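You operate a simulated robot arm through the tools that you are given. There is no shell and no other tool. Be economical: measure what you need, move in short steps, check, and stop when the job is done.

The job below is to be done with a simulated two-armed robot. You get a single attempt, and the scene is never put back.

Task
Take the pink-band beaker and leave it on the shaker table in front of the shaker. Pick up the blue-head probe with one hand, pass it to the other hand and put it on the bench in front of the bath. Take the beaker of blue water and leave it on top of the filter carton. Take the green filter pack and put it on the bench between the hatch and the light box. Take the green-cap tube and put it on the top of the small table. Turn the black speed dial of the control box to 150. Any order will do. Set down upright: pink-band beaker, beaker of blue water, green-cap tube.

Only the result counts: the job must be done as asked and must still hold three seconds after the hand-in. Knocking over, shifting, dropping, spilling or breaking anything else fails it. Lids that push on must go on centred and level and be pressed home; caps that screw on are set level and turned clockwise until they are tight.

Robot
Two 7-joint arms with two-finger grippers on one trunk, on a base that drives. Base frame: it is fixed to the floor where the robot stands at the start and does not move with it; the origin is under the middle of the robot, x ahead of it, y to its left, z up. Lengths are in m, angles in rad, forces in N, time in s.
The left shoulder is at the start at [0.078, 0.151, 0.988], the right one opposite. With the tool pointing down near the work surface each hand reaches from about 0.1 to 0.66 m from the robot's upright axis, wherever it stands, measured 20 degrees to its own side. Places, roughly: beaker of blue water [0.5, 0.75, 1]; bench between the hatch and the light box (26x20 c [-1.46, -2.08, 0.9]; bench in front of the bath (17x60 cm) [-1.24, 1.66, 0.9]; black speed dial of the control box [0.2, 1.7, 1]; blue-head probe (4x4x18 cm) [0.7, 0.6, 1]; filter carton [0.5, 0.25, 0.25]; green filter pack [0.5, 1, 1]; green-cap tube (5x5x12 cm) [0.2, 1.1, 1]; pink-band beaker [0.5, 0.25, 1]; shaker table in front of the shaker [0.2, 2.4, 0.9]; top of the small table (14x33 cm) [0.54, -2.14, 0.7]. Payload 2.54 kg a hand.
The tool frame of a hand sits at the grasp point between the pads (the TCP): z along the fingers, y along the line on which they close. The tips reach 0.03 m beyond it. Largest opening 0.116 m; the body of the gripper starts 0.095 m behind the TCP.
Orientation is told as [roll, pitch, yaw] about the base's x, y, z axes, in that order, counted from this pose: with the fingers straight down and closing along the base's y, the tool's x points along the base's -x, its y along +y and its z along -z.

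Tools
- The arms move only by the tool nudge_tool. It takes "left_plan", "right_plan" or both (then of equal length, played together; a hand with none holds still); each is one flat list of numbers, 7 for each row, row after row: the turn, a rotation vector about the tool's x, y, z in units of 5 degrees (1.0 is 5 degrees), then the shift along the tool's x, y, z in units of 30 mm (1.0 is 30 mm), then the closure, from 0 (fully open) to 1 (shut). In form: [rx, ry, rz, x, y, z, claw, rx, ry, rz, x, y, z, claw, ...]. A call has 1 to 12 rows; each row shifts and turns the commanded pose from where the row before left it, along the tool's axes as they then stand. A call with a number of a shift or a turn outside -1 to 1 is refused whole. A row lasts 0.2 s, in which the tool goes at most 0.05 m and 0.15 rad; a call with a longer step from one row to the next is refused whole, and so is a gripper value outside its range. A pose out of reach is approached as far as the arm can. The call stops where the force on the tool passes 40 N (or 10 N more than at its start, if that is more) or the arm is blocked; 0.2 s more then pass. Each finger travels about 0.072 m/s and halts on what it meets, pressing with about 22 N; the grip force reading is that of the motor and also rises with nothing between the fingers. The clock runs only during rows and for 0.2 s after the last one: add rows that do not move to give the fingers time. The reply holds the time, the measured pose of the TCP, the force on the tool along the base axes, the opening and the grip force, in the units named above and with some noise, with the torque about the TCP (base axes, N m) and any sound that the robot's microphone picked up.
- Cameras (640 x 400 px; columns grow to the right, rows downward): "scene" is now at [0.141, 0.0598, 1.1371]; the picture's right is [0.63, -0.78, 0.00], its down [-0.21, -0.17, -0.96] and it looks along [0.75, 0.60, -0.27] (base axes); focal length 214 px, centre (320, 200). "left" rides on the left gripper at [0.069, 0.015, -0.122] in its tool frame; the picture's right is [-0.21, 0.98, 0.00], its down [-0.83, -0.18, -0.53] and it looks along [-0.52, -0.11, 0.85] (tool axes); focal length 251 px, centre (320, 200). "right" rides on the right gripper at [0.069, -0.015, -0.122] in its tool frame; the picture's right is [0.22, 0.98, 0.00], its down [-0.83, 0.18, -0.53] and it looks along [-0.52, 0.12, 0.85] (tool axes); focal length 251 px, centre (320, 200). There is no depth. A picture from a camera that has moved, and an enlarged one, comes with that camera's place and axes in the base frame and with its lens.
- camera(camera): a new picture of that camera. No time passes.
- lift_body(by): slides the trunk up (or, below 0, down) by that many m; the arms and the scene camera ride with it, the base frame stays. It gives what a move gives, with no picture.
- base_move(legs): drives the robot by 1 to 6 legs, each [ahead, left, turn to the left] in m, m and rad, along the robot's own axes; the way and the turn of a leg run together, so that a leg with both is an arc; at most 1.5 m and 3.142 rad a leg. The arms and the cameras ride along, it lands a little off, and it stops where it bumps. It gives what a move gives.
- aim_head(pan, tilt): turns the head with the scene camera to pan (to the left, within 1.396 rad either way) and tilt (down, from -0.506 to 1.204), counted from straight ahead of the robot. It gives what a move gives.
- enlarge(camera, box): a new picture of the part [left, top, right, bottom] of that camera's present view, enlarged. No time passes.
- finish_job(): hands the job in; it is judged then, once.

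Work in short steps. Places have to be worked out from the pictures, the camera data and where the tool is seen: move nearer, look again, correct. Check each grasp and each placing, and mend what went wrong. You have 186 turns and 174 pictures in all, those below and enlarged ones among them. Open the grippers and draw the arms clear of the work before you hand the job in, unless the task says otherwise; then end with one line.

The tools are called after "Call:" as name(argument=value, ...) on one line, values as JSON. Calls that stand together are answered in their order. nudge_tool: Moves the arms, as the interface text tells. Its arguments: {"type":"object","properties":{"left_plan":{"type":"array","items":{"type":"number"}},"right_plan":{"type":"array","items":{"type":"number"}}},"required":[]} The other tools are called the same way: lift_body (by) slides the trunk up or down; base_move (legs) drives the base; aim_head (pan, tilt) turns the head that bears the scene camera; camera (camera) takes a picture; enlarge (camera, box) takes an enlarged picture of a part of a camera's view; finish_job () hands the job in.

At the start:

```text
clock: 0.0
left_eef_pos: [0.4016, 0.4748, 1.1058]
left_tool_rot: [0.0, 0.001, -0.001]
left_contact_force: [-0.3, 0.2, 1.0]
left_torque: [-0.01, -0.02, 0.03]
left_width: 0.1162
left_finger_force: 0.2
right_eef_pos: [0.3339, 0.01, 1.1695]
right_tool_rot: [0.002, -0.001, -0.002]
right_contact_force: [0.2, 0.2, -0.3]
right_torque: [-0.01, -0.03, -0.01]
right_width: 0.1162
right_finger_force: 0.1
trunk travel left (down, up): [-0.225, 0.064]
robot x, y, heading: [0.0004, 0.0016, -0.004]
head pan, tilt: [0.679, 0.271]
```

scene: 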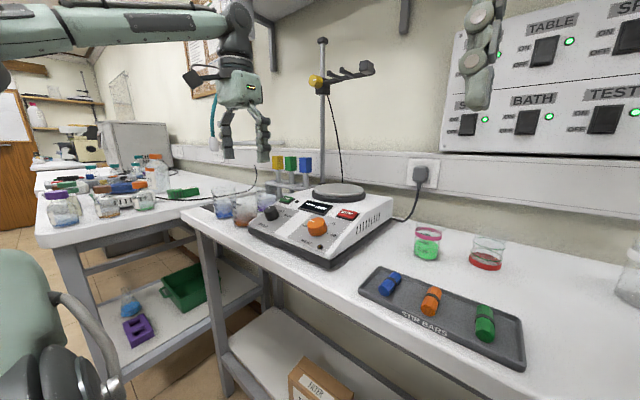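
right: 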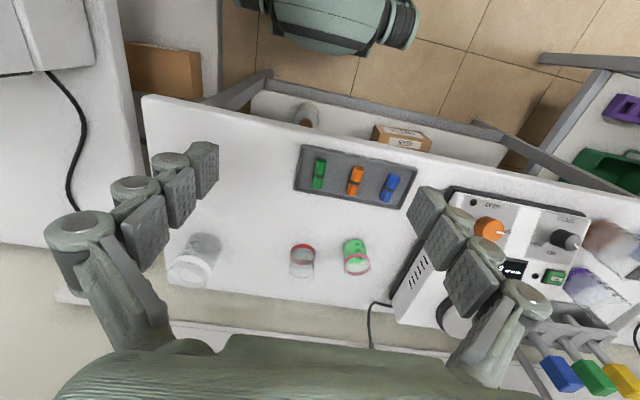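
left: 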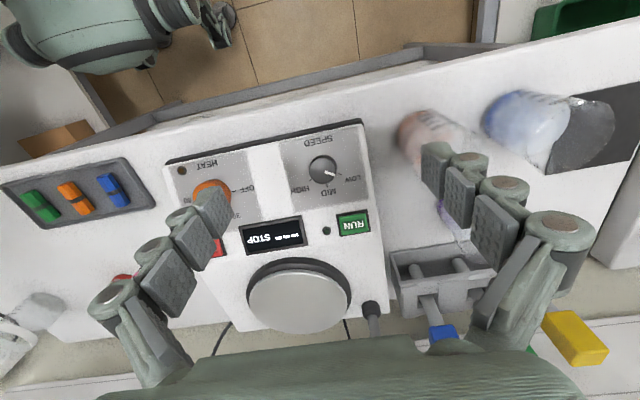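

I look at the work area more closely with the scene camera before moving.

Call:
enlarge(camera="scene", box=[180, 130, 500, 330])

Call:
enlarge(camera="scene", box=[0, 120, 240, 270])

Call:
enlarge(camera="left", box=[380, 80, 640, 380])

```text
2.00 times, centred on (340, 230) of scene
camera zoom: at [0.141, 0.0598, 1.1371], right [0.63, -0.78, 0.0], down [-0.21, -0.17, -0.96], along [0.75, 0.6, -0.27], focal length 429 px, centre (280, 140)
```

zoom: 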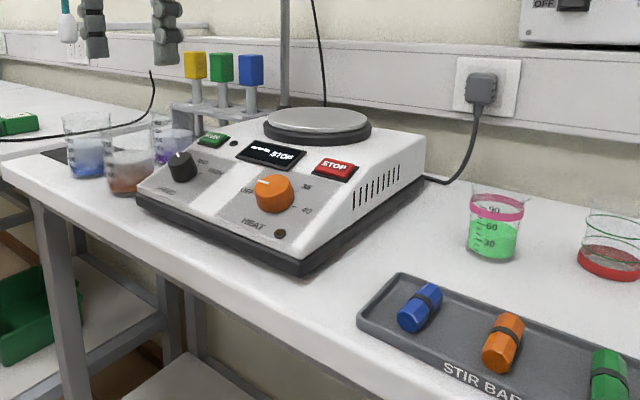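

```text
2.67 times, centred on (120, 195) of scene
camera zoom: at [0.141, 0.0598, 1.1371], right [0.63, -0.78, 0.0], down [-0.21, -0.17, -0.96], along [0.75, 0.6, -0.27], focal length 572 px, centre (853, 213)
```

zoom: 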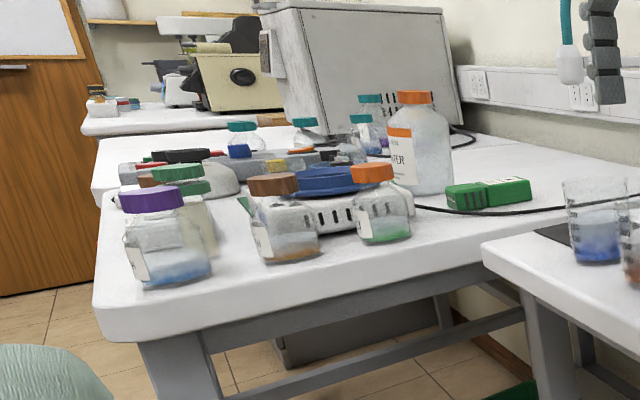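

```text
1.33 times, centred on (510, 230) of left
camera zoom: at [0.3329, 0.4895, 1.228], right [0.21, 0.98, 0.0], down [0.83, -0.18, 0.53], along [0.52, -0.11, -0.85], focal length 335 px, centre (67, 160)
```

zoom: 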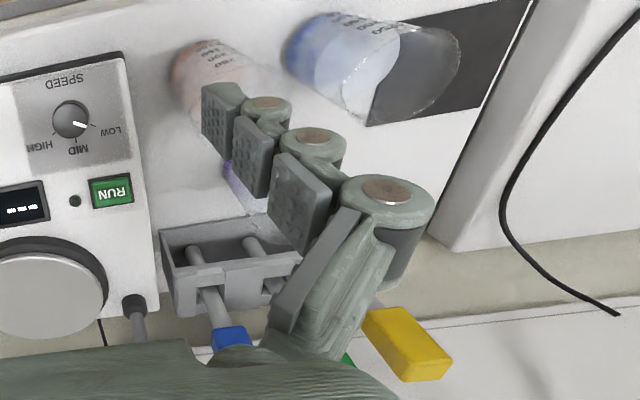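

The pink-band beaker stands at about (0.59, 0.14). I look around with the head to know the room.

Call:
aim_head(pan=1.39, tilt=0.3)

Call:
camera(camera="scene")

Call:
aim_head(pan=0.3, tilt=1.0)

Call:
camera(camera="scene")

Call:
aim_head(pan=-1.0, tilt=0.3)

Call:
camera(camera="scene")

```text
clock: 1.1
left_eef_pos: [0.4014, 0.474, 1.1054]
left_tool_rot: [0.0, -0.001, -0.001]
left_contact_force: [-0.8, 0.1, -0.4]
left_torque: [-0.03, -0.01, 0.01]
left_width: 0.1162
left_finger_force: 0.1
right_eef_pos: [0.3337, 0.0097, 1.1681]
right_tool_rot: [0.002, 0.002, -0.002]
right_contact_force: [0.3, 1.5, 0.0]
right_torque: [0.02, 0.0, 0.0]
right_width: 0.1159
right_finger_force: 0.0
trunk travel left (down, up): [-0.225, 0.064]
robot x, y, heading: [0.0034, 0.0026, 0.003]
head pan, tilt: [1.389, 0.3]
```

```text
167 pictures are left
camera scene: at [0.0852, 0.093, 1.1344], right [0.98, -0.18, 0.0], down [-0.05, -0.29, -0.96], along [0.17, 0.94, -0.3], focal length 214 px, centre (320, 200)
```

scene: 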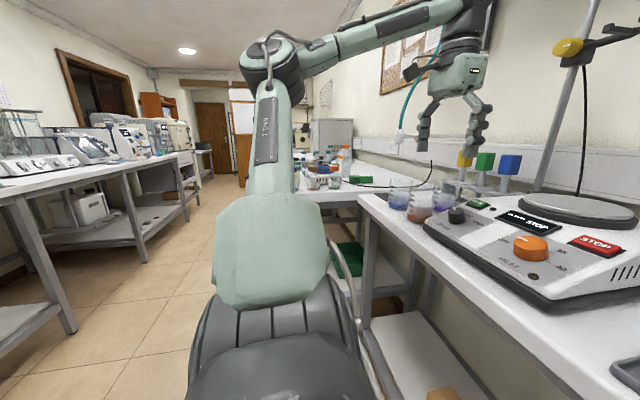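

```text
clock: 2.4
left_eef_pos: [0.4005, 0.4744, 1.1061]
left_tool_rot: [0.0, -0.001, -0.001]
left_contact_force: [0.7, 0.6, 0.7]
left_torque: [0.03, -0.01, 0.03]
left_width: 0.1158
left_finger_force: 0.1
right_eef_pos: [0.3327, 0.0095, 1.1682]
right_tool_rot: [0.003, 0.0, -0.001]
right_contact_force: [-0.2, 0.0, -0.3]
right_torque: [-0.01, -0.04, 0.03]
right_width: 0.1161
right_finger_force: 0.1
trunk travel left (down, up): [-0.225, 0.064]
robot x, y, heading: [-0.001, 0.0035, -0.0]
head pan, tilt: [0.3, 1.0]
```

```text
166 pictures are left
camera scene: at [0.1348, 0.0219, 1.0749], right [0.3, -0.96, 0.0], down [-0.8, -0.25, -0.54], along [0.52, 0.16, -0.84], focal length 214 px, centre (320, 200)
```

scene: 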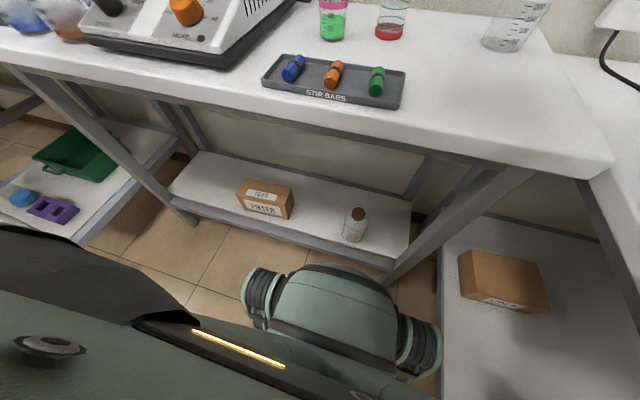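

```text
clock: 3.9
left_eef_pos: [0.4015, 0.4741, 1.108]
left_tool_rot: [0.0, 0.0, -0.001]
left_contact_force: [-0.7, 0.4, 0.4]
left_torque: [0.01, 0.01, -0.03]
left_width: 0.116
left_finger_force: 0.0
right_eef_pos: [0.3332, 0.0101, 1.168]
right_tool_rot: [0.001, -0.002, -0.003]
right_contact_force: [0.1, 0.0, 0.6]
right_torque: [-0.01, -0.01, -0.01]
right_width: 0.116
right_finger_force: 0.2
trunk travel left (down, up): [-0.225, 0.064]
robot x, y, heading: [0.0036, 0.0033, -0.001]
head pan, tilt: [-1.0, 0.3]
```

```text
165 pictures are left
camera scene: at [0.1188, -0.0773, 1.1343], right [-0.84, -0.54, 0.0], down [-0.16, 0.25, -0.96], along [0.52, -0.8, -0.3], focal length 214 px, centre (320, 200)
```

scene: 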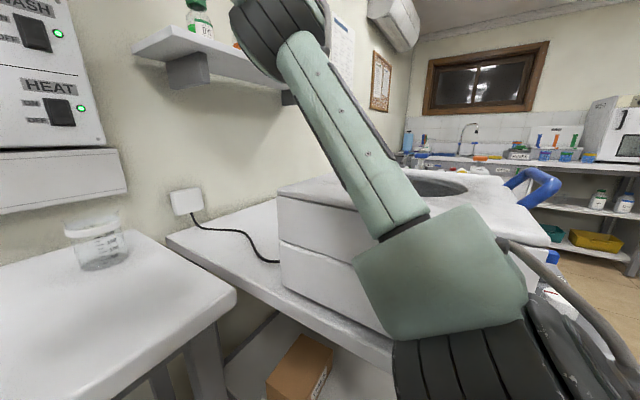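

The bench edge ahead is at x≈0.39 and the bench further left juts out to x≈0.08. I raise and draw back the left hand, then shift the robot left to face the blue beaker.

Call:
nudge_tool(left_plan=[0, 0, 0, 0, 0, -1, 0.0, 0, 0, 0, 0.8, 0, -1, 0.0, 0, 0, 0, 1, 0, -0.5, 0.0, 0, 0, 0, 1, 0, 0, 0])

Call:
base_move(legs=[[-0.12, 0.0, 0], [0, 0.45, 0]])

Call:
aim_head(pan=0.35, tilt=0.55)

Call:
camera(camera="scene")

Call:
camera(camera="left")

```text
clock: 4.9
left_eef_pos: [0.3166, 0.4739, 1.1817]
left_tool_rot: [-0.001, -0.003, -0.001]
left_contact_force: [-0.2, -0.8, 0.1]
left_torque: [-0.01, -0.01, -0.03]
left_width: 0.1159
left_finger_force: 0.1
right_eef_pos: [0.3328, 0.0099, 1.1694]
right_tool_rot: [0.002, 0.001, -0.002]
right_contact_force: [-0.4, 0.1, -0.4]
right_torque: [0.0, -0.02, -0.01]
right_width: 0.1162
right_finger_force: 0.1
trunk travel left (down, up): [-0.225, 0.064]
robot x, y, heading: [0.0017, 0.0013, 0.001]
head pan, tilt: [-1.0, 0.3]
```

```text
clock: 10.5
left_eef_pos: [0.197, 0.919, 1.181]
left_tool_rot: [0.0, 0.0, 0.0]
left_contact_force: [0.6, -0.4, 1.1]
left_torque: [-0.07, -0.02, -0.01]
left_width: 0.116
left_finger_force: 0.1
right_eef_pos: [0.2131, 0.4554, 1.1684]
right_tool_rot: [0.002, 0.001, -0.004]
right_contact_force: [0.1, -0.6, -0.3]
right_torque: [-0.04, -0.03, 0.0]
right_width: 0.1162
right_finger_force: 0.1
trunk travel left (down, up): [-0.225, 0.064]
robot x, y, heading: [-0.1228, 0.4484, 0.001]
head pan, tilt: [-1.0, 0.3]
```

```text
clock: 12.0
left_eef_pos: [0.1982, 0.9198, 1.1814]
left_tool_rot: [-0.001, 0.0, -0.002]
left_contact_force: [-0.4, -0.7, -1.2]
left_torque: [0.01, -0.02, -0.06]
left_width: 0.1159
left_finger_force: 0.1
right_eef_pos: [0.2142, 0.4555, 1.169]
right_tool_rot: [0.002, 0.001, -0.002]
right_contact_force: [-0.7, 0.0, 0.3]
right_torque: [-0.03, -0.01, 0.0]
right_width: 0.116
right_finger_force: 0.2
trunk travel left (down, up): [-0.225, 0.064]
robot x, y, heading: [-0.1225, 0.4446, 0.002]
head pan, tilt: [0.351, 0.55]
```

```text
164 pictures are left
camera scene: at [0.0327, 0.4776, 1.1114], right [0.34, -0.94, 0.0], down [-0.49, -0.18, -0.85], along [0.8, 0.29, -0.52], focal length 214 px, centre (320, 200)
```

scene: 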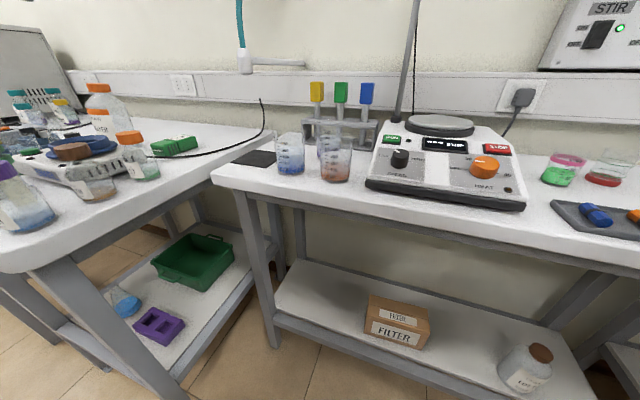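

```text
163 pictures are left
camera left: at [0.1294, 0.9348, 1.303], right [0.22, 0.98, 0.0], down [0.83, -0.18, 0.53], along [0.52, -0.12, -0.85], focal length 251 px, centre (320, 200)
```

left: 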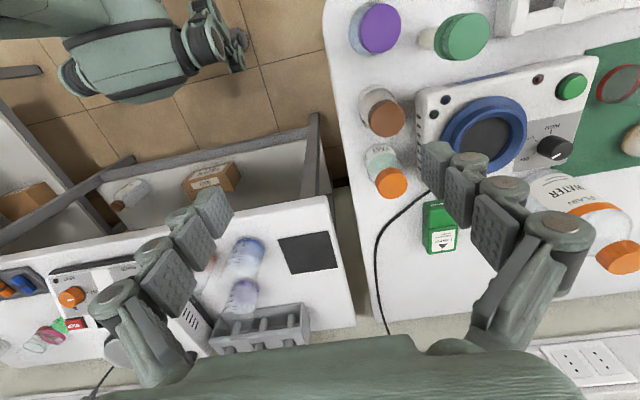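

The blue beaker stands near (0.46, 0.71). I enlarge the carton and the beakers for measuring.

Call:
enlarge(camera="scene", box=[320, 260, 480, 360])

Call:
enlarge(camera="scene", box=[230, 60, 430, 200])

```text
4.00 times, centred on (400, 310) of scene
camera zoom: at [0.0327, 0.4776, 1.1114], right [0.34, -0.94, 0.0], down [-0.49, -0.18, -0.85], along [0.8, 0.29, -0.52], focal length 858 px, centre (0, -240)
```

zoom: 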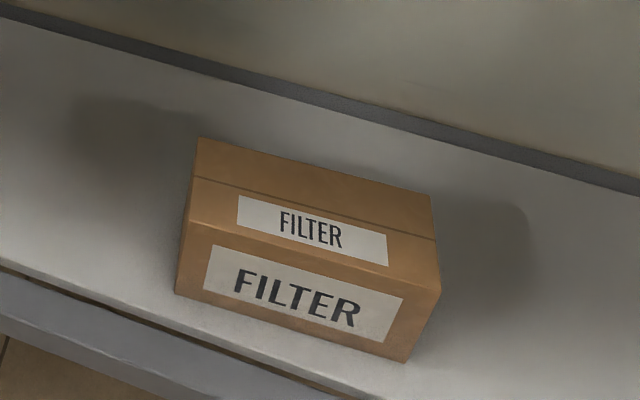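

```text
2.86 times, centred on (330, 130) of scene
camera zoom: at [0.0327, 0.4776, 1.1114], right [0.34, -0.94, 0.0], down [-0.49, -0.18, -0.85], along [0.8, 0.29, -0.52], focal length 613 px, centre (291, 400)
```

zoom: 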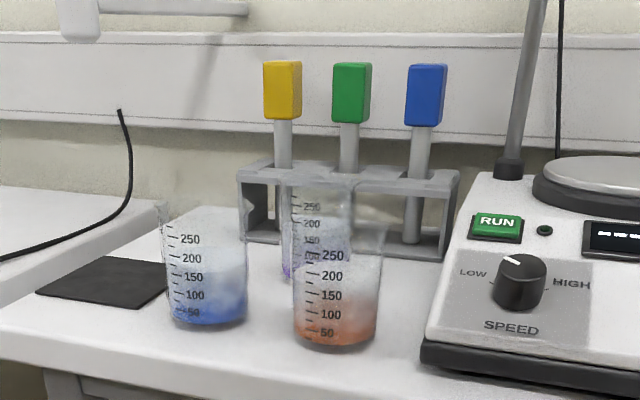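

Carton top centre is about (0.54, 0.37, 0.37), so a hand pitched forward is needed. I move the left hand over to y≈0.71 and pitch it 45°.

Call:
nudge_tool(left_plan=[0, 0, 0, -1, -0.7, 0, 0, 0, 0, 0, -1, -0.7, 0, 0, 0, 0, 0, -1, -0.7, 0, 0, 0, -1, 0, 0, -0.7, 0, 0, 0, -1, 0, 0, -0.7, 0, 0, 0, -1, 0, 0, -0.7, 0, 0, 0, -1, 0, 0, -0.7, 0, 0, 0, -1, 0, 0, -0.7, 0, 0, 0, -1, 0, 0, -0.7, 0, 0, 0, -1, 0, 0, -0.7, 0, 0, 0, -1, 0, 0, 0, 0, 0, 0, -1, 0, 0, 0, 0, 0.1])

Call:
camera(camera="left")

Call:
camera(camera="scene")

```text
clock: 14.6
left_eef_pos: [0.2876, 0.7091, 1.1813]
left_tool_rot: [0.002, -0.789, -0.001]
left_contact_force: [-0.1, -0.1, 0.4]
left_torque: [0.01, 0.0, 0.02]
left_width: 0.1046
left_finger_force: 0.1
right_eef_pos: [0.2133, 0.4555, 1.1691]
right_tool_rot: [0.001, 0.0, -0.003]
right_contact_force: [0.6, 0.1, -0.6]
right_torque: [-0.01, 0.02, -0.03]
right_width: 0.1159
right_finger_force: 0.1
trunk travel left (down, up): [-0.225, 0.064]
robot x, y, heading: [-0.1156, 0.4468, -0.002]
head pan, tilt: [0.351, 0.55]
```

```text
160 pictures are left
camera left: at [0.1527, 0.7244, 1.2184], right [0.15, 0.98, 0.15], down [0.2, -0.18, 0.96], along [0.97, -0.12, -0.23], focal length 251 px, centre (320, 200)
```

left: 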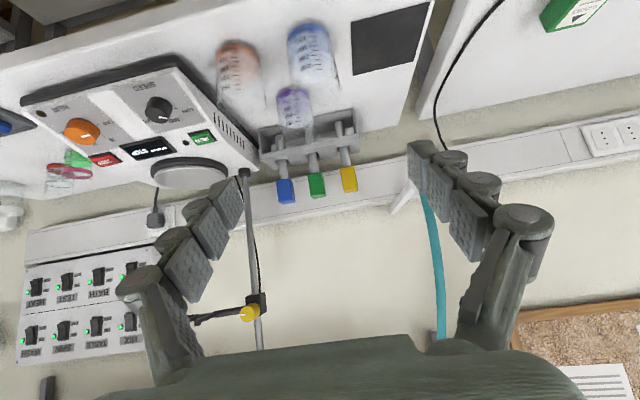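

```text
159 pictures are left
camera scene: at [0.0326, 0.4777, 1.1114], right [0.34, -0.94, 0.0], down [-0.49, -0.18, -0.85], along [0.8, 0.29, -0.52], focal length 214 px, centre (320, 200)
```

scene: 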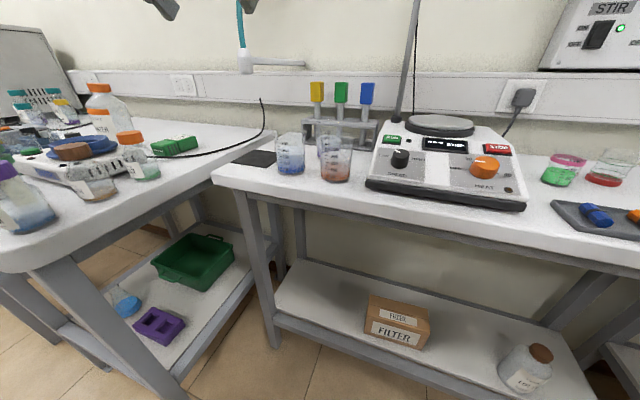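

The blue beaker's base is at (0.45, 0.71). I descend along the tool axis to just short of it and look.

Call:
nudge_tool(left_plan=[0, 0, 0, 0.75, 0, 0.75, 0.15, 0, 0, 0, 0.75, 0, 0.75, 0.15, 0, 0, 0, 0, 0, 1, 0.15, 0, 0, 0, 0, 0, 1, 0.15, 0, 0, 0, 0, 0, 1, 0.15, 0, 0, 0, 0, 0, 1, 0.15])

Call:
camera(camera="left")

Call:
camera(camera="scene")

```text
clock: 16.0
left_eef_pos: [0.3729, 0.7102, 1.0345]
left_tool_rot: [-0.001, -0.786, -0.001]
left_contact_force: [-0.4, -0.2, 0.1]
left_torque: [0.01, -0.01, 0.03]
left_width: 0.0986
left_finger_force: 0.1
right_eef_pos: [0.2126, 0.4555, 1.1684]
right_tool_rot: [0.003, 0.0, -0.003]
right_contact_force: [1.2, 0.3, 0.9]
right_torque: [-0.02, 0.0, 0.0]
right_width: 0.1162
right_finger_force: 0.1
trunk travel left (down, up): [-0.225, 0.064]
robot x, y, heading: [-0.1174, 0.4498, 0.002]
head pan, tilt: [0.351, 0.55]
```

```text
158 pictures are left
camera left: at [0.2381, 0.7254, 1.0699], right [0.15, 0.98, 0.15], down [0.21, -0.18, 0.96], along [0.97, -0.12, -0.23], focal length 251 px, centre (320, 200)
```

left: 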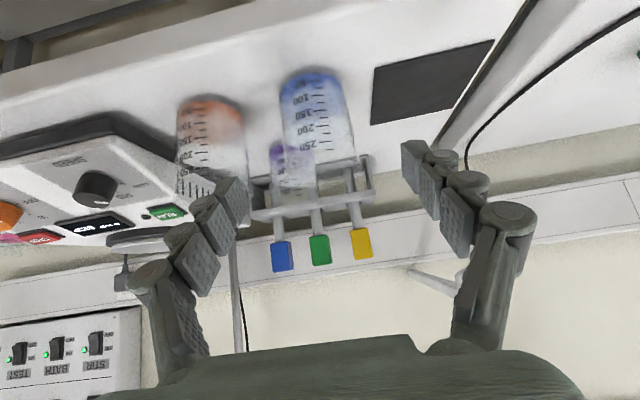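

```text
157 pictures are left
camera scene: at [0.0331, 0.4777, 1.1113], right [0.34, -0.94, 0.0], down [-0.49, -0.18, -0.85], along [0.8, 0.29, -0.52], focal length 214 px, centre (320, 200)
```

scene: 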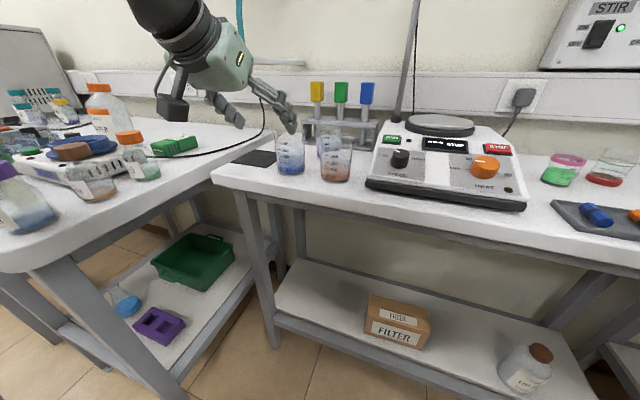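

The beaker is centred between the fingers. I advance the last 0.118 m and close.

Call:
nudge_tool(left_plan=[0, 0, 0, 0, -0.05, 1, 0.15, 0, 0, 0, 0, 0, 1, 0.15, 0, 0, 0, 0, 0, 1, 0.15, 0, 0, 0, 0, 0, 0.95, 0.15, 0, 0, 0, 0, 0, 0, 0.3, 0, 0, 0, 0, 0, 0, 0.45, 0, 0, 0, 0, 0, 0, 0.6, 0, 0, 0, 0, 0, 0, 0.6])

Call:
camera(camera="left")

Call:
enlarge(camera="scene", box=[200, 60, 400, 200])

```text
clock: 17.8
left_eef_pos: [0.4565, 0.7083, 0.9486]
left_tool_rot: [0.0, -0.789, -0.002]
left_contact_force: [-0.3, 0.5, 2.3]
left_torque: [-0.11, -0.08, -0.01]
left_width: 0.0689
left_finger_force: 21.9
right_eef_pos: [0.2119, 0.455, 1.1687]
right_tool_rot: [0.002, -0.001, -0.004]
right_contact_force: [0.5, 0.6, 0.1]
right_torque: [0.0, -0.01, 0.01]
right_width: 0.1157
right_finger_force: 0.1
trunk travel left (down, up): [-0.225, 0.064]
robot x, y, heading: [-0.1181, 0.4431, -0.001]
head pan, tilt: [0.351, 0.55]
```

```text
156 pictures are left
camera left: at [0.3222, 0.7234, 0.9856], right [0.15, 0.98, 0.15], down [0.21, -0.18, 0.96], along [0.97, -0.12, -0.23], focal length 251 px, centre (320, 200)
```

left: 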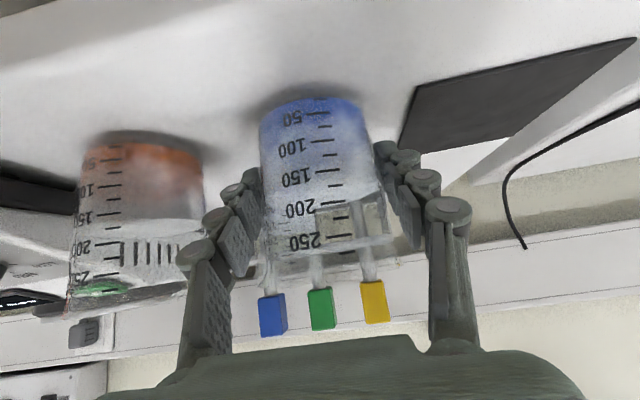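

```text
2.86 times, centred on (300, 130) of scene
camera zoom: at [0.0326, 0.4775, 1.1114], right [0.34, -0.94, 0.0], down [-0.49, -0.18, -0.85], along [0.8, 0.29, -0.52], focal length 613 px, centre (377, 400)
```

zoom: 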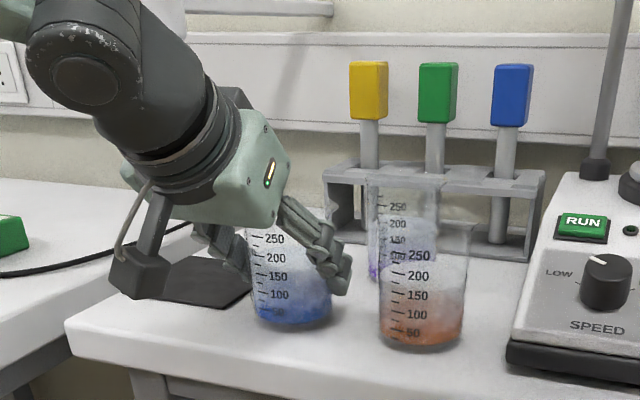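

The beaker is held (width 0.069). I lift it straight up 0.1 m and draw it back off the bench.

Call:
nudge_tool(left_plan=[0, 0, 0, -0.4, 0, -0.4, 0.6, 0, 0, 0, -0.7, 0, -0.7, 0.6, 0, 0, 0, -0.7, 0, -0.7, 0.6, 0, 0, 0, -0.7, 0, -0.7, 0.6, 0, 0, 0, 0.7, 0, -0.7, 0.6, 0, 0, 0, 0.7, 0, -0.7, 0.6, 0, 0, 0, 0.7, 0, -0.7, 0.6, 0, 0, 0, 0.7, 0, -0.7, 0.6, 0, 0, 0, 0.7, 0, -0.7, 0.6, 0, 0, 0, 0.7, 0, -0.7, 0.6, 0, 0, 0, 0.4, 0, -0.4, 0.6])

Call:
camera(camera="left")

```text
clock: 20.2
left_eef_pos: [0.261, 0.7086, 1.0543]
left_tool_rot: [0.001, -0.784, 0.0]
left_contact_force: [-0.2, 0.8, -2.2]
left_torque: [-0.02, 0.02, -0.03]
left_width: 0.0691
left_finger_force: 22.1
right_eef_pos: [0.2137, 0.4558, 1.1699]
right_tool_rot: [0.001, 0.001, -0.004]
right_contact_force: [-0.1, 0.1, -0.8]
right_torque: [0.01, 0.02, -0.03]
right_width: 0.1161
right_finger_force: 0.0
trunk travel left (down, up): [-0.225, 0.064]
robot x, y, heading: [-0.1226, 0.4444, -0.004]
head pan, tilt: [0.351, 0.55]
```

```text
154 pictures are left
camera left: at [0.1266, 0.7231, 1.0916], right [0.15, 0.98, 0.15], down [0.21, -0.18, 0.96], along [0.97, -0.12, -0.23], focal length 251 px, centre (320, 200)
```

left: 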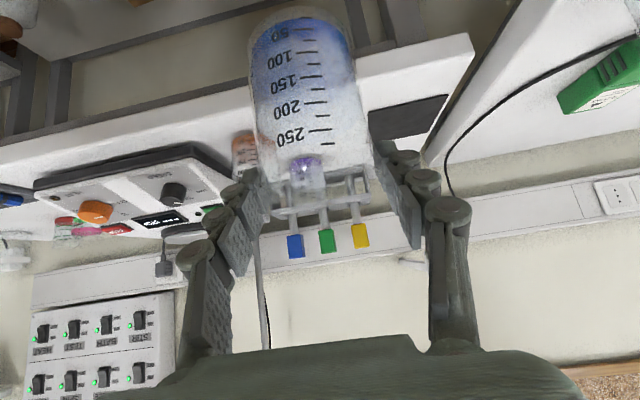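

I drive right about 0.33 m so that the carton lies before the left hand, and aim the head down.

Call:
base_move(legs=[[-0.03, 0, 0], [0, -0.33, 0]])

Call:
aim_head(pan=0.4, tilt=0.85)

Call:
camera(camera="scene")

```text
clock: 24.4
left_eef_pos: [0.2319, 0.3779, 1.0551]
left_tool_rot: [0.0, -0.786, -0.004]
left_contact_force: [0.1, 0.0, -2.7]
left_torque: [0.02, 0.01, -0.02]
left_width: 0.0692
left_finger_force: 21.9
right_eef_pos: [0.1821, 0.1261, 1.1693]
right_tool_rot: [0.001, 0.001, -0.004]
right_contact_force: [0.5, 0.3, -0.5]
right_torque: [0.01, -0.04, -0.04]
right_width: 0.1161
right_finger_force: 0.0
trunk travel left (down, up): [-0.225, 0.064]
robot x, y, heading: [-0.1489, 0.1207, -0.006]
head pan, tilt: [0.351, 0.55]
```

```text
clock: 25.2
left_eef_pos: [0.2311, 0.3798, 1.0546]
left_tool_rot: [0.001, -0.785, -0.003]
left_contact_force: [0.0, -0.3, -2.2]
left_torque: [-0.04, 0.03, -0.01]
left_width: 0.069
left_finger_force: 21.7
right_eef_pos: [0.1825, 0.1265, 1.1686]
right_tool_rot: [0.001, 0.001, -0.003]
right_contact_force: [-0.1, -0.4, -0.3]
right_torque: [0.01, 0.0, 0.01]
right_width: 0.1157
right_finger_force: 0.0
trunk travel left (down, up): [-0.225, 0.064]
robot x, y, heading: [-0.1502, 0.1159, 0.001]
head pan, tilt: [0.4, 0.85]
```

```text
153 pictures are left
camera scene: at [-0.0102, 0.1491, 1.086], right [0.39, -0.92, 0.0], down [-0.69, -0.29, -0.66], along [0.61, 0.26, -0.75], focal length 214 px, centre (320, 200)
```

scene: 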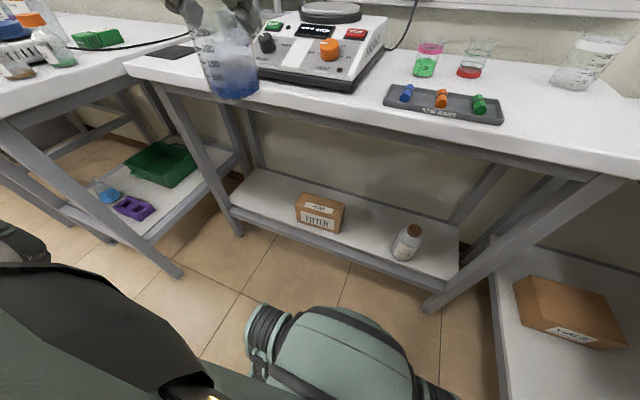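

Clear space before the shelf. I lower the trunk fully; the hand stays in front of the bench edge.

Call:
lift_body(by=-0.22)

Call:
nudge_tool(left_plan=[0, 0, 0, 0.7, 0, 0.7, 0.6, 0, 0, 0, 0.7, 0, 0.7, 0.6, 0, 0, 0, 0.7, 0, 0.7, 0.6, 0, 0, 0, 0.7, 0, 0.7, 0.6, 0, 0, 0, 0.7, 0, 0.7, 0.6, 0, 0, 0, 0.7, 0, 0.7, 0.6, 0, 0, 0, 0.7, 0, 0.7, 0.6])

Call:
camera(camera="scene")

Call:
camera(camera="left")

```text
clock: 27.5
left_eef_pos: [0.2312, 0.379, 0.8347]
left_tool_rot: [-0.002, -0.787, -0.003]
left_contact_force: [0.8, 0.2, -2.5]
left_torque: [0.0, 0.02, -0.01]
left_width: 0.069
left_finger_force: 22.1
right_eef_pos: [0.1827, 0.127, 0.9487]
right_tool_rot: [0.003, 0.002, -0.004]
right_contact_force: [0.6, -0.6, -0.3]
right_torque: [0.0, 0.03, -0.01]
right_width: 0.1159
right_finger_force: 0.1
trunk travel left (down, up): [-0.005, 0.284]
robot x, y, heading: [-0.1465, 0.1181, -0.004]
head pan, tilt: [0.4, 0.85]
```

```text
clock: 29.1
left_eef_pos: [0.3134, 0.4092, 0.6982]
left_tool_rot: [-0.001, -0.782, -0.002]
left_contact_force: [-0.4, -0.4, -2.2]
left_torque: [0.0, 0.02, -0.01]
left_width: 0.069
left_finger_force: 22.4
left hand out of reach, approached as far as the arm can: row 2, 3, 4, 5, 6, 7
right_eef_pos: [0.1823, 0.1269, 0.9484]
right_tool_rot: [0.002, 0.001, -0.004]
right_contact_force: [-0.7, -1.0, -0.2]
right_torque: [0.02, -0.02, -0.03]
right_width: 0.1161
right_finger_force: 0.0
trunk travel left (down, up): [-0.005, 0.284]
robot x, y, heading: [-0.1479, 0.1221, -0.003]
head pan, tilt: [0.4, 0.85]
```

```text
152 pictures are left
camera scene: at [-0.0103, 0.149, 0.866], right [0.39, -0.92, 0.0], down [-0.69, -0.29, -0.66], along [0.61, 0.26, -0.75], focal length 214 px, centre (320, 200)
```

scene: 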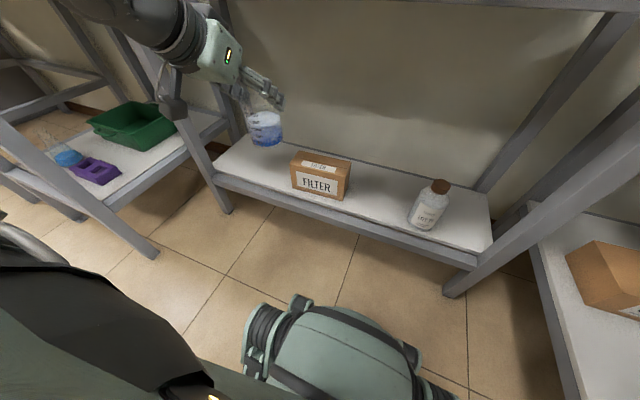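

```text
151 pictures are left
camera left: at [0.1798, 0.4244, 0.7354], right [0.16, 0.98, 0.15], down [0.21, -0.18, 0.96], along [0.97, -0.12, -0.23], focal length 251 px, centre (320, 200)
```

left: 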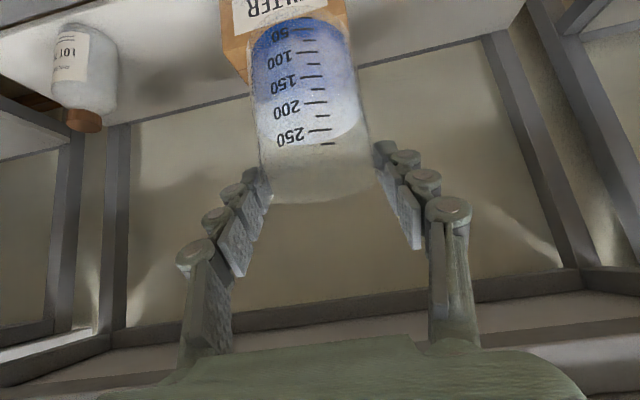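

Straight down was out of reach with the arm folded; forward and down should be fine. I move 4 rows along the tool axis toward the carton and check.

Call:
nudge_tool(left_plan=[0, 0, 0, 0.14, -0.3, 0.9, 0.6, 0, 0, 0, 0.14, -0.3, 0.9, 0.6, 0, 0, 0, 0.14, -0.3, 0.9, 0.6, 0, 0, 0, 0.14, -0.3, 0.9, 0.6])

Call:
camera(camera="scene")

```text
clock: 30.1
left_eef_pos: [0.3782, 0.3721, 0.6093]
left_tool_rot: [-0.001, -0.785, -0.001]
left_contact_force: [-0.4, -0.3, -2.9]
left_torque: [-0.01, 0.03, -0.04]
left_width: 0.0691
left_finger_force: 22.0
right_eef_pos: [0.1827, 0.127, 0.9487]
right_tool_rot: [0.001, 0.003, -0.002]
right_contact_force: [-0.4, 0.3, 0.0]
right_torque: [0.02, -0.03, 0.0]
right_width: 0.1159
right_finger_force: 0.0
trunk travel left (down, up): [-0.005, 0.284]
robot x, y, heading: [-0.1487, 0.118, -0.005]
head pan, tilt: [0.4, 0.85]
```

```text
150 pictures are left
camera scene: at [-0.0103, 0.149, 0.8659], right [0.39, -0.92, 0.0], down [-0.69, -0.29, -0.66], along [0.61, 0.25, -0.75], focal length 214 px, centre (320, 200)
```

scene: 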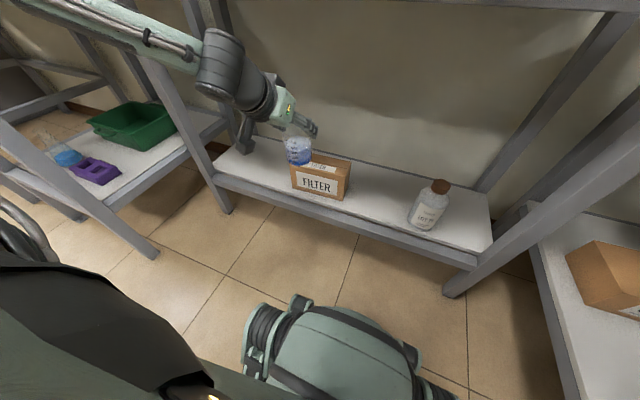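

It follows well. I measure the carton from this lower viewpoint.

Call:
enlarge(camera="scene", box=[240, 100, 400, 220])

Call:
camera(camera="left")

```text
3.33 times, centred on (320, 160) of scene
camera zoom: at [-0.0103, 0.149, 0.8659], right [0.39, -0.92, 0.0], down [-0.69, -0.29, -0.66], along [0.61, 0.25, -0.75], focal length 715 px, centre (320, 333)
```

zoom: 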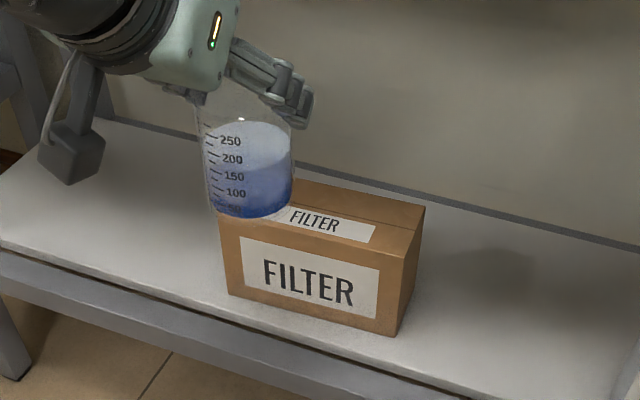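

```text
148 pictures are left
camera left: at [0.245, 0.388, 0.6468], right [0.15, 0.98, 0.15], down [0.21, -0.18, 0.96], along [0.97, -0.12, -0.23], focal length 251 px, centre (320, 200)
```

left: 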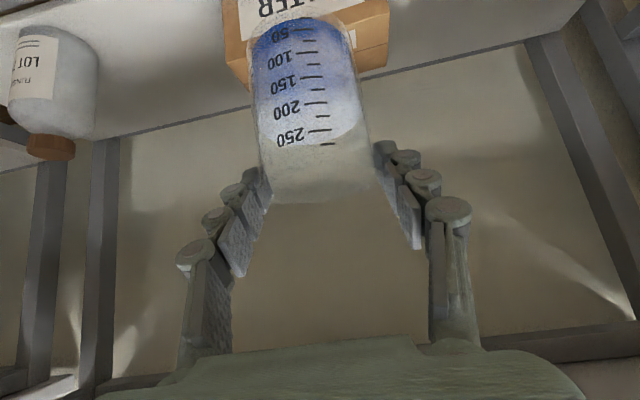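

Carton top spans x 0.49–0.585, y 0.27–0.47 at z≈0.39. I move the beaker over its centre, ~3 cm above.

Call:
nudge_tool(left_plan=[0, 0, 0, -0.045, 0, 0.98, 0.6, 0, 0, 0, -0.045, 0, 0.98, 0.6, 0, 0, 0, -0.045, 0, 0.98, 0.6, 0, 0, 0, -0.045, 0, 0.98, 0.6, 0, 0, 0, -0.045, 0, 0.98, 0.6, 0, 0, 0, -0.045, 0, 0.98, 0.6, 0, 0, 0, -0.045, 0, 0.98, 0.6])

Call:
enlarge(camera="scene", box=[240, 100, 400, 220])

Call:
camera(camera="left")

```text
clock: 31.7
left_eef_pos: [0.5338, 0.3699, 0.4746]
left_tool_rot: [0.002, -0.791, -0.003]
left_contact_force: [1.1, -2.6, 11.9]
left_torque: [-0.02, -0.16, -0.08]
left_width: 0.069
left_finger_force: 22.7
right_eef_pos: [0.1813, 0.1264, 0.9487]
right_tool_rot: [0.005, 0.0, -0.004]
right_contact_force: [-0.3, -0.8, -0.5]
right_torque: [0.03, -0.03, -0.02]
right_width: 0.116
right_finger_force: 0.0
trunk travel left (down, up): [-0.005, 0.284]
robot x, y, heading: [-0.1488, 0.1152, 0.001]
head pan, tilt: [0.4, 0.85]
```

```text
3.33 times, centred on (320, 160) of scene
camera zoom: at [-0.0112, 0.1486, 0.8664], right [0.39, -0.92, 0.0], down [-0.69, -0.29, -0.66], along [0.61, 0.26, -0.75], focal length 715 px, centre (320, 333)
```

zoom: 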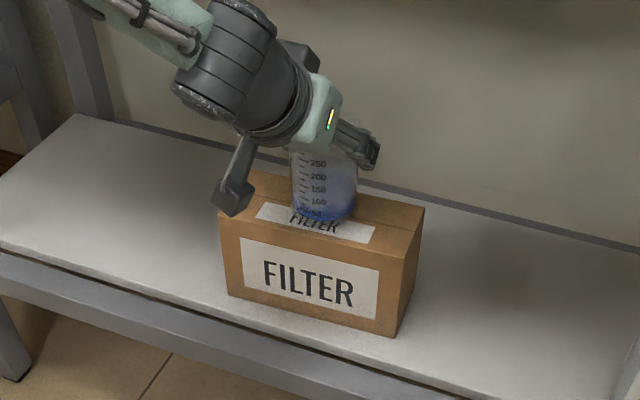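

```text
146 pictures are left
camera left: at [0.3974, 0.3867, 0.511], right [0.16, 0.98, 0.15], down [0.2, -0.18, 0.96], along [0.97, -0.12, -0.22], focal length 251 px, centre (320, 200)
```

left: 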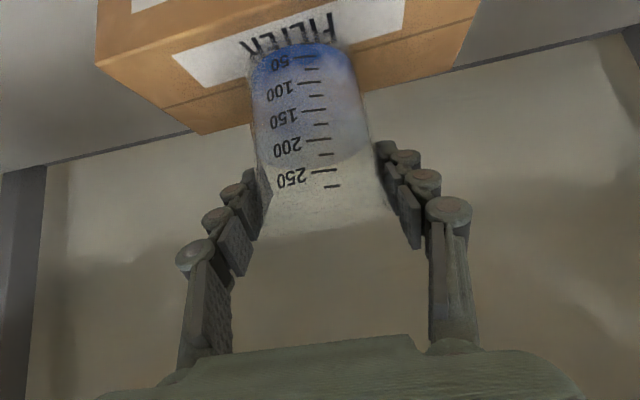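

Force rose by ~14 N and the hand stopped 4 mm short: the beaker already rests on the carton. I ease up 3 mm and open slowly.

Call:
nudge_tool(left_plan=[0, 0, 0, -0.07, 0, -0.07, 0.6, 0, 0, 0, 0, 0, 0, 0.42, 0, 0, 0, 0, 0, 0, 0.35, 0, 0, 0, 0, 0, 0, 0.25, 0, 0, 0, 0, 0, 0, 0.2, 0, 0, 0, 0, 0, 0, 0.2])

Call:
enlarge(camera="scene", box=[240, 100, 400, 220])

Call:
camera(camera="left")

```text
clock: 33.1
left_eef_pos: [0.5308, 0.3716, 0.4739]
left_tool_rot: [0.001, -0.786, -0.004]
left_contact_force: [-0.7, 0.2, -0.3]
left_torque: [-0.01, 0.01, -0.02]
left_width: 0.0925
left_finger_force: 0.0
right_eef_pos: [0.1834, 0.1265, 0.9493]
right_tool_rot: [0.003, 0.0, -0.005]
right_contact_force: [0.2, 0.2, 0.2]
right_torque: [-0.01, 0.04, 0.02]
right_width: 0.1161
right_finger_force: 0.1
trunk travel left (down, up): [-0.005, 0.284]
robot x, y, heading: [-0.1503, 0.1209, -0.007]
head pan, tilt: [0.4, 0.85]
```

```text
3.33 times, centred on (320, 160) of scene
camera zoom: at [-0.0104, 0.149, 0.866], right [0.39, -0.92, 0.0], down [-0.69, -0.29, -0.66], along [0.61, 0.26, -0.75], focal length 715 px, centre (320, 333)
```

zoom: 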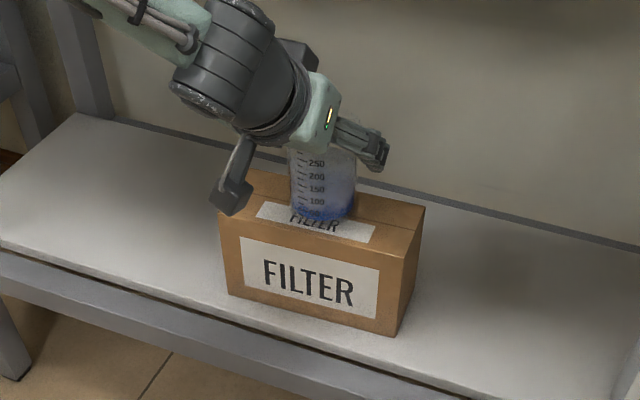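

```text
144 pictures are left
camera left: at [0.3963, 0.3875, 0.5115], right [0.15, 0.98, 0.15], down [0.21, -0.18, 0.96], along [0.97, -0.12, -0.23], focal length 251 px, centre (320, 200)
```

left: 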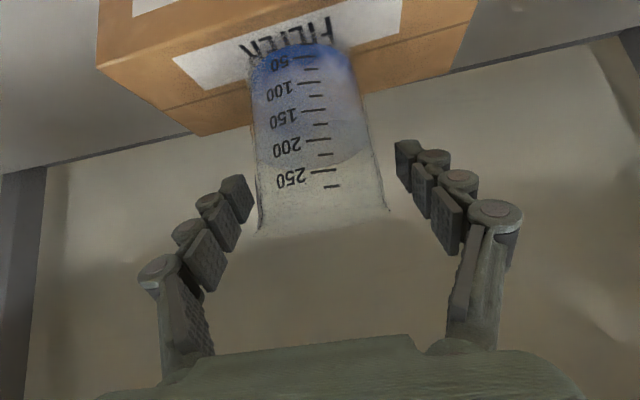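

The beaker stands upright on the carton. I withdraw back along the tool axis.

Call:
nudge_tool(left_plan=[0, 0, 0, 0, 0, -1, 0.2, 0, 0, 0, 0, 0, -1, 0.2, 0, 0, 0, 0, 0, -1, 0.2, 0, 0, 0, 0, 0, -1, 0.2, 0, 0, 0, 0, 0, -1, 0.2, 0, 0, 0, 0, 0, -1, 0.2, 0, 0, 0, 0, 0, -1, 0.2, 0, 0, 0, 0, 0, -1, 0.2, 0, 0, 0, 0, 0, -1, 0.2])

Call:
camera(camera="scene")

```text
clock: 35.1
left_eef_pos: [0.3392, 0.371, 0.6637]
left_tool_rot: [0.001, -0.787, -0.003]
left_contact_force: [0.2, -1.0, -0.6]
left_torque: [0.05, 0.0, 0.01]
left_width: 0.0931
left_finger_force: 0.2
right_eef_pos: [0.1829, 0.1274, 0.9481]
right_tool_rot: [0.001, 0.002, -0.003]
right_contact_force: [-0.3, 0.7, 0.4]
right_torque: [0.01, 0.02, -0.03]
right_width: 0.116
right_finger_force: 0.1
trunk travel left (down, up): [-0.005, 0.284]
robot x, y, heading: [-0.1555, 0.1202, -0.002]
head pan, tilt: [0.4, 0.85]
```

```text
143 pictures are left
camera scene: at [-0.0103, 0.149, 0.866], right [0.39, -0.92, 0.0], down [-0.69, -0.29, -0.66], along [0.61, 0.26, -0.75], focal length 214 px, centre (320, 200)
```

scene: 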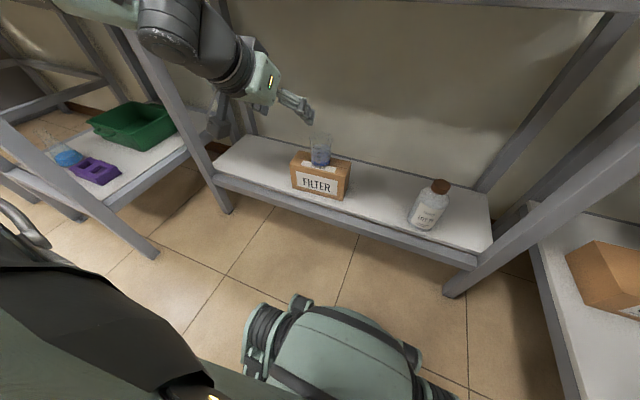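

Placed. I back the robot off 0.2 m, then raise the trunk.

Call:
base_move(legs=[[-0.2, 0, 0]])

Call:
lift_body(by=0.22)

Call:
aim_head(pan=0.2, tilt=0.4)

Call:
camera(camera="scene")

```text
clock: 36.7
left_eef_pos: [0.1407, 0.372, 0.6662]
left_tool_rot: [-0.002, -0.785, -0.002]
left_contact_force: [-0.8, 0.0, 1.1]
left_torque: [0.01, -0.02, 0.03]
left_width: 0.0928
left_finger_force: 0.0
right_eef_pos: [-0.016, 0.1279, 0.9479]
right_tool_rot: [0.002, 0.002, -0.003]
right_contact_force: [0.4, -0.6, 0.0]
right_torque: [0.06, 0.03, 0.03]
right_width: 0.1162
right_finger_force: 0.1
trunk travel left (down, up): [-0.005, 0.284]
robot x, y, heading: [-0.3466, 0.1195, -0.003]
head pan, tilt: [0.4, 0.85]
```

```text
clock: 39.0
left_eef_pos: [0.1411, 0.373, 0.8857]
left_tool_rot: [0.0, -0.786, -0.003]
left_contact_force: [0.0, -0.8, 0.4]
left_torque: [0.01, -0.02, 0.0]
left_width: 0.0928
left_finger_force: 0.2
right_eef_pos: [-0.0164, 0.1277, 1.168]
right_tool_rot: [0.003, 0.001, -0.002]
right_contact_force: [-0.5, 0.1, -0.5]
right_torque: [0.02, -0.03, -0.03]
right_width: 0.1157
right_finger_force: 0.1
trunk travel left (down, up): [-0.225, 0.064]
robot x, y, heading: [-0.3482, 0.1189, -0.004]
head pan, tilt: [0.4, 0.85]
```

```text
clock: 40.0
left_eef_pos: [0.1405, 0.372, 0.8852]
left_tool_rot: [-0.001, -0.786, -0.002]
left_contact_force: [0.1, 0.1, 0.7]
left_torque: [-0.03, 0.04, 0.0]
left_width: 0.0926
left_finger_force: 0.0
right_eef_pos: [-0.0167, 0.1276, 1.1682]
right_tool_rot: [0.002, 0.002, -0.005]
right_contact_force: [0.1, -0.1, 0.0]
right_torque: [0.0, 0.03, -0.02]
right_width: 0.116
right_finger_force: 0.1
trunk travel left (down, up): [-0.225, 0.064]
robot x, y, heading: [-0.3484, 0.1179, 0.0]
head pan, tilt: [0.201, 0.4]
```

```text
142 pictures are left
camera scene: at [-0.1908, 0.1376, 1.125], right [0.2, -0.98, 0.0], down [-0.38, -0.08, -0.92], along [0.9, 0.18, -0.39], focal length 214 px, centre (320, 200)
```

scene: 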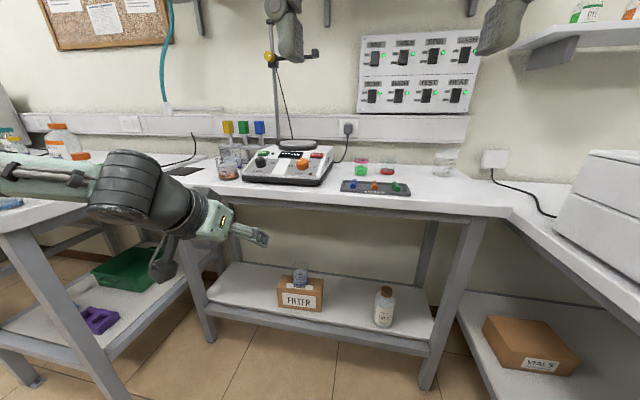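

Blue probe head triangulates to (0.695, 0.58, 1.055). I raise the left hand (still pitched 45°) with fingers narrowed, then drive to the rack.

Call:
nudge_tool(left_plan=[0, 0, 0, -0.7, 0, -0.7, 0.35, 0, 0, 0, -0.7, 0, -0.7, 0.35, 0, 0, 0, -0.7, 0, -0.7, 0.35, 0, 0, 0, -0.7, 0, -0.7, 0.35, 0, 0, 0, -0.7, 0, -0.7, 0.35, 0, 0, 0, -0.7, 0, -0.7, 0.35, 0, 0, 0, -0.7, 0, -0.7, 0.35, 0, 0, 0, -0.7, 0, -0.7, 0.35, 0, 0, 0, -0.7, 0, -0.7, 0.35, 0, 0, 0, -0.7, 0, -0.7, 0.35])

Call:
base_move(legs=[[0, 0.21, 0], [0.3, 0, 0]])

Call:
camera(camera="left")

Call:
camera(camera="scene")

```text
clock: 42.1
left_eef_pos: [0.1412, 0.3727, 1.1829]
left_tool_rot: [-0.001, -0.785, -0.003]
left_contact_force: [-0.5, 0.3, 0.3]
left_torque: [0.0, -0.02, 0.0]
left_width: 0.0754
left_finger_force: 0.2
right_eef_pos: [-0.0158, 0.1265, 1.1689]
right_tool_rot: [0.001, 0.002, -0.004]
right_contact_force: [-0.8, -0.2, -0.1]
right_torque: [0.0, 0.0, 0.01]
right_width: 0.116
right_finger_force: 0.0
trunk travel left (down, up): [-0.225, 0.064]
robot x, y, heading: [-0.3495, 0.1178, -0.003]
head pan, tilt: [0.201, 0.4]
```

```text
clock: 46.4
left_eef_pos: [0.4398, 0.5838, 1.1822]
left_tool_rot: [0.0, -0.784, 0.0]
left_contact_force: [0.4, 0.6, -0.4]
left_torque: [0.0, 0.02, 0.03]
left_width: 0.0756
left_finger_force: 0.1
right_eef_pos: [0.2829, 0.3392, 1.1681]
right_tool_rot: [0.003, 0.002, -0.001]
right_contact_force: [0.2, -0.2, -0.2]
right_torque: [-0.01, 0.01, -0.02]
right_width: 0.1161
right_finger_force: 0.1
trunk travel left (down, up): [-0.225, 0.064]
robot x, y, heading: [-0.0501, 0.3277, -0.0]
head pan, tilt: [0.201, 0.4]
```

```text
141 pictures are left
camera left: at [0.3052, 0.5998, 1.2186], right [0.15, 0.98, 0.15], down [0.21, -0.18, 0.96], along [0.97, -0.11, -0.23], focal length 251 px, centre (320, 200)
```

left: 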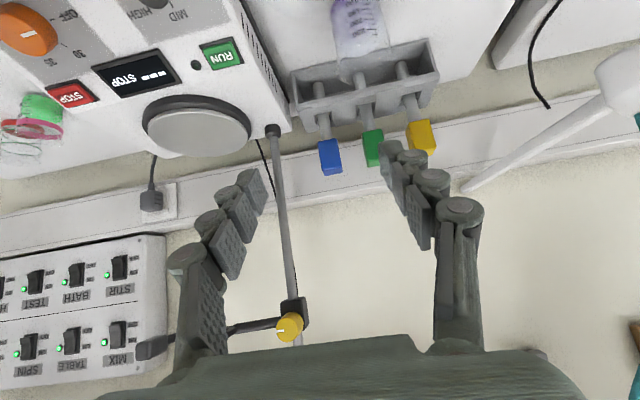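

```text
140 pictures are left
camera scene: at [0.1089, 0.3485, 1.125], right [0.2, -0.98, 0.0], down [-0.38, -0.08, -0.92], along [0.9, 0.18, -0.39], focal length 214 px, centre (320, 200)
```

scene: 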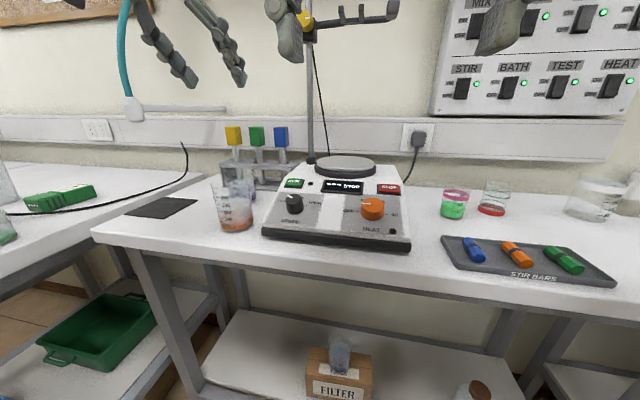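

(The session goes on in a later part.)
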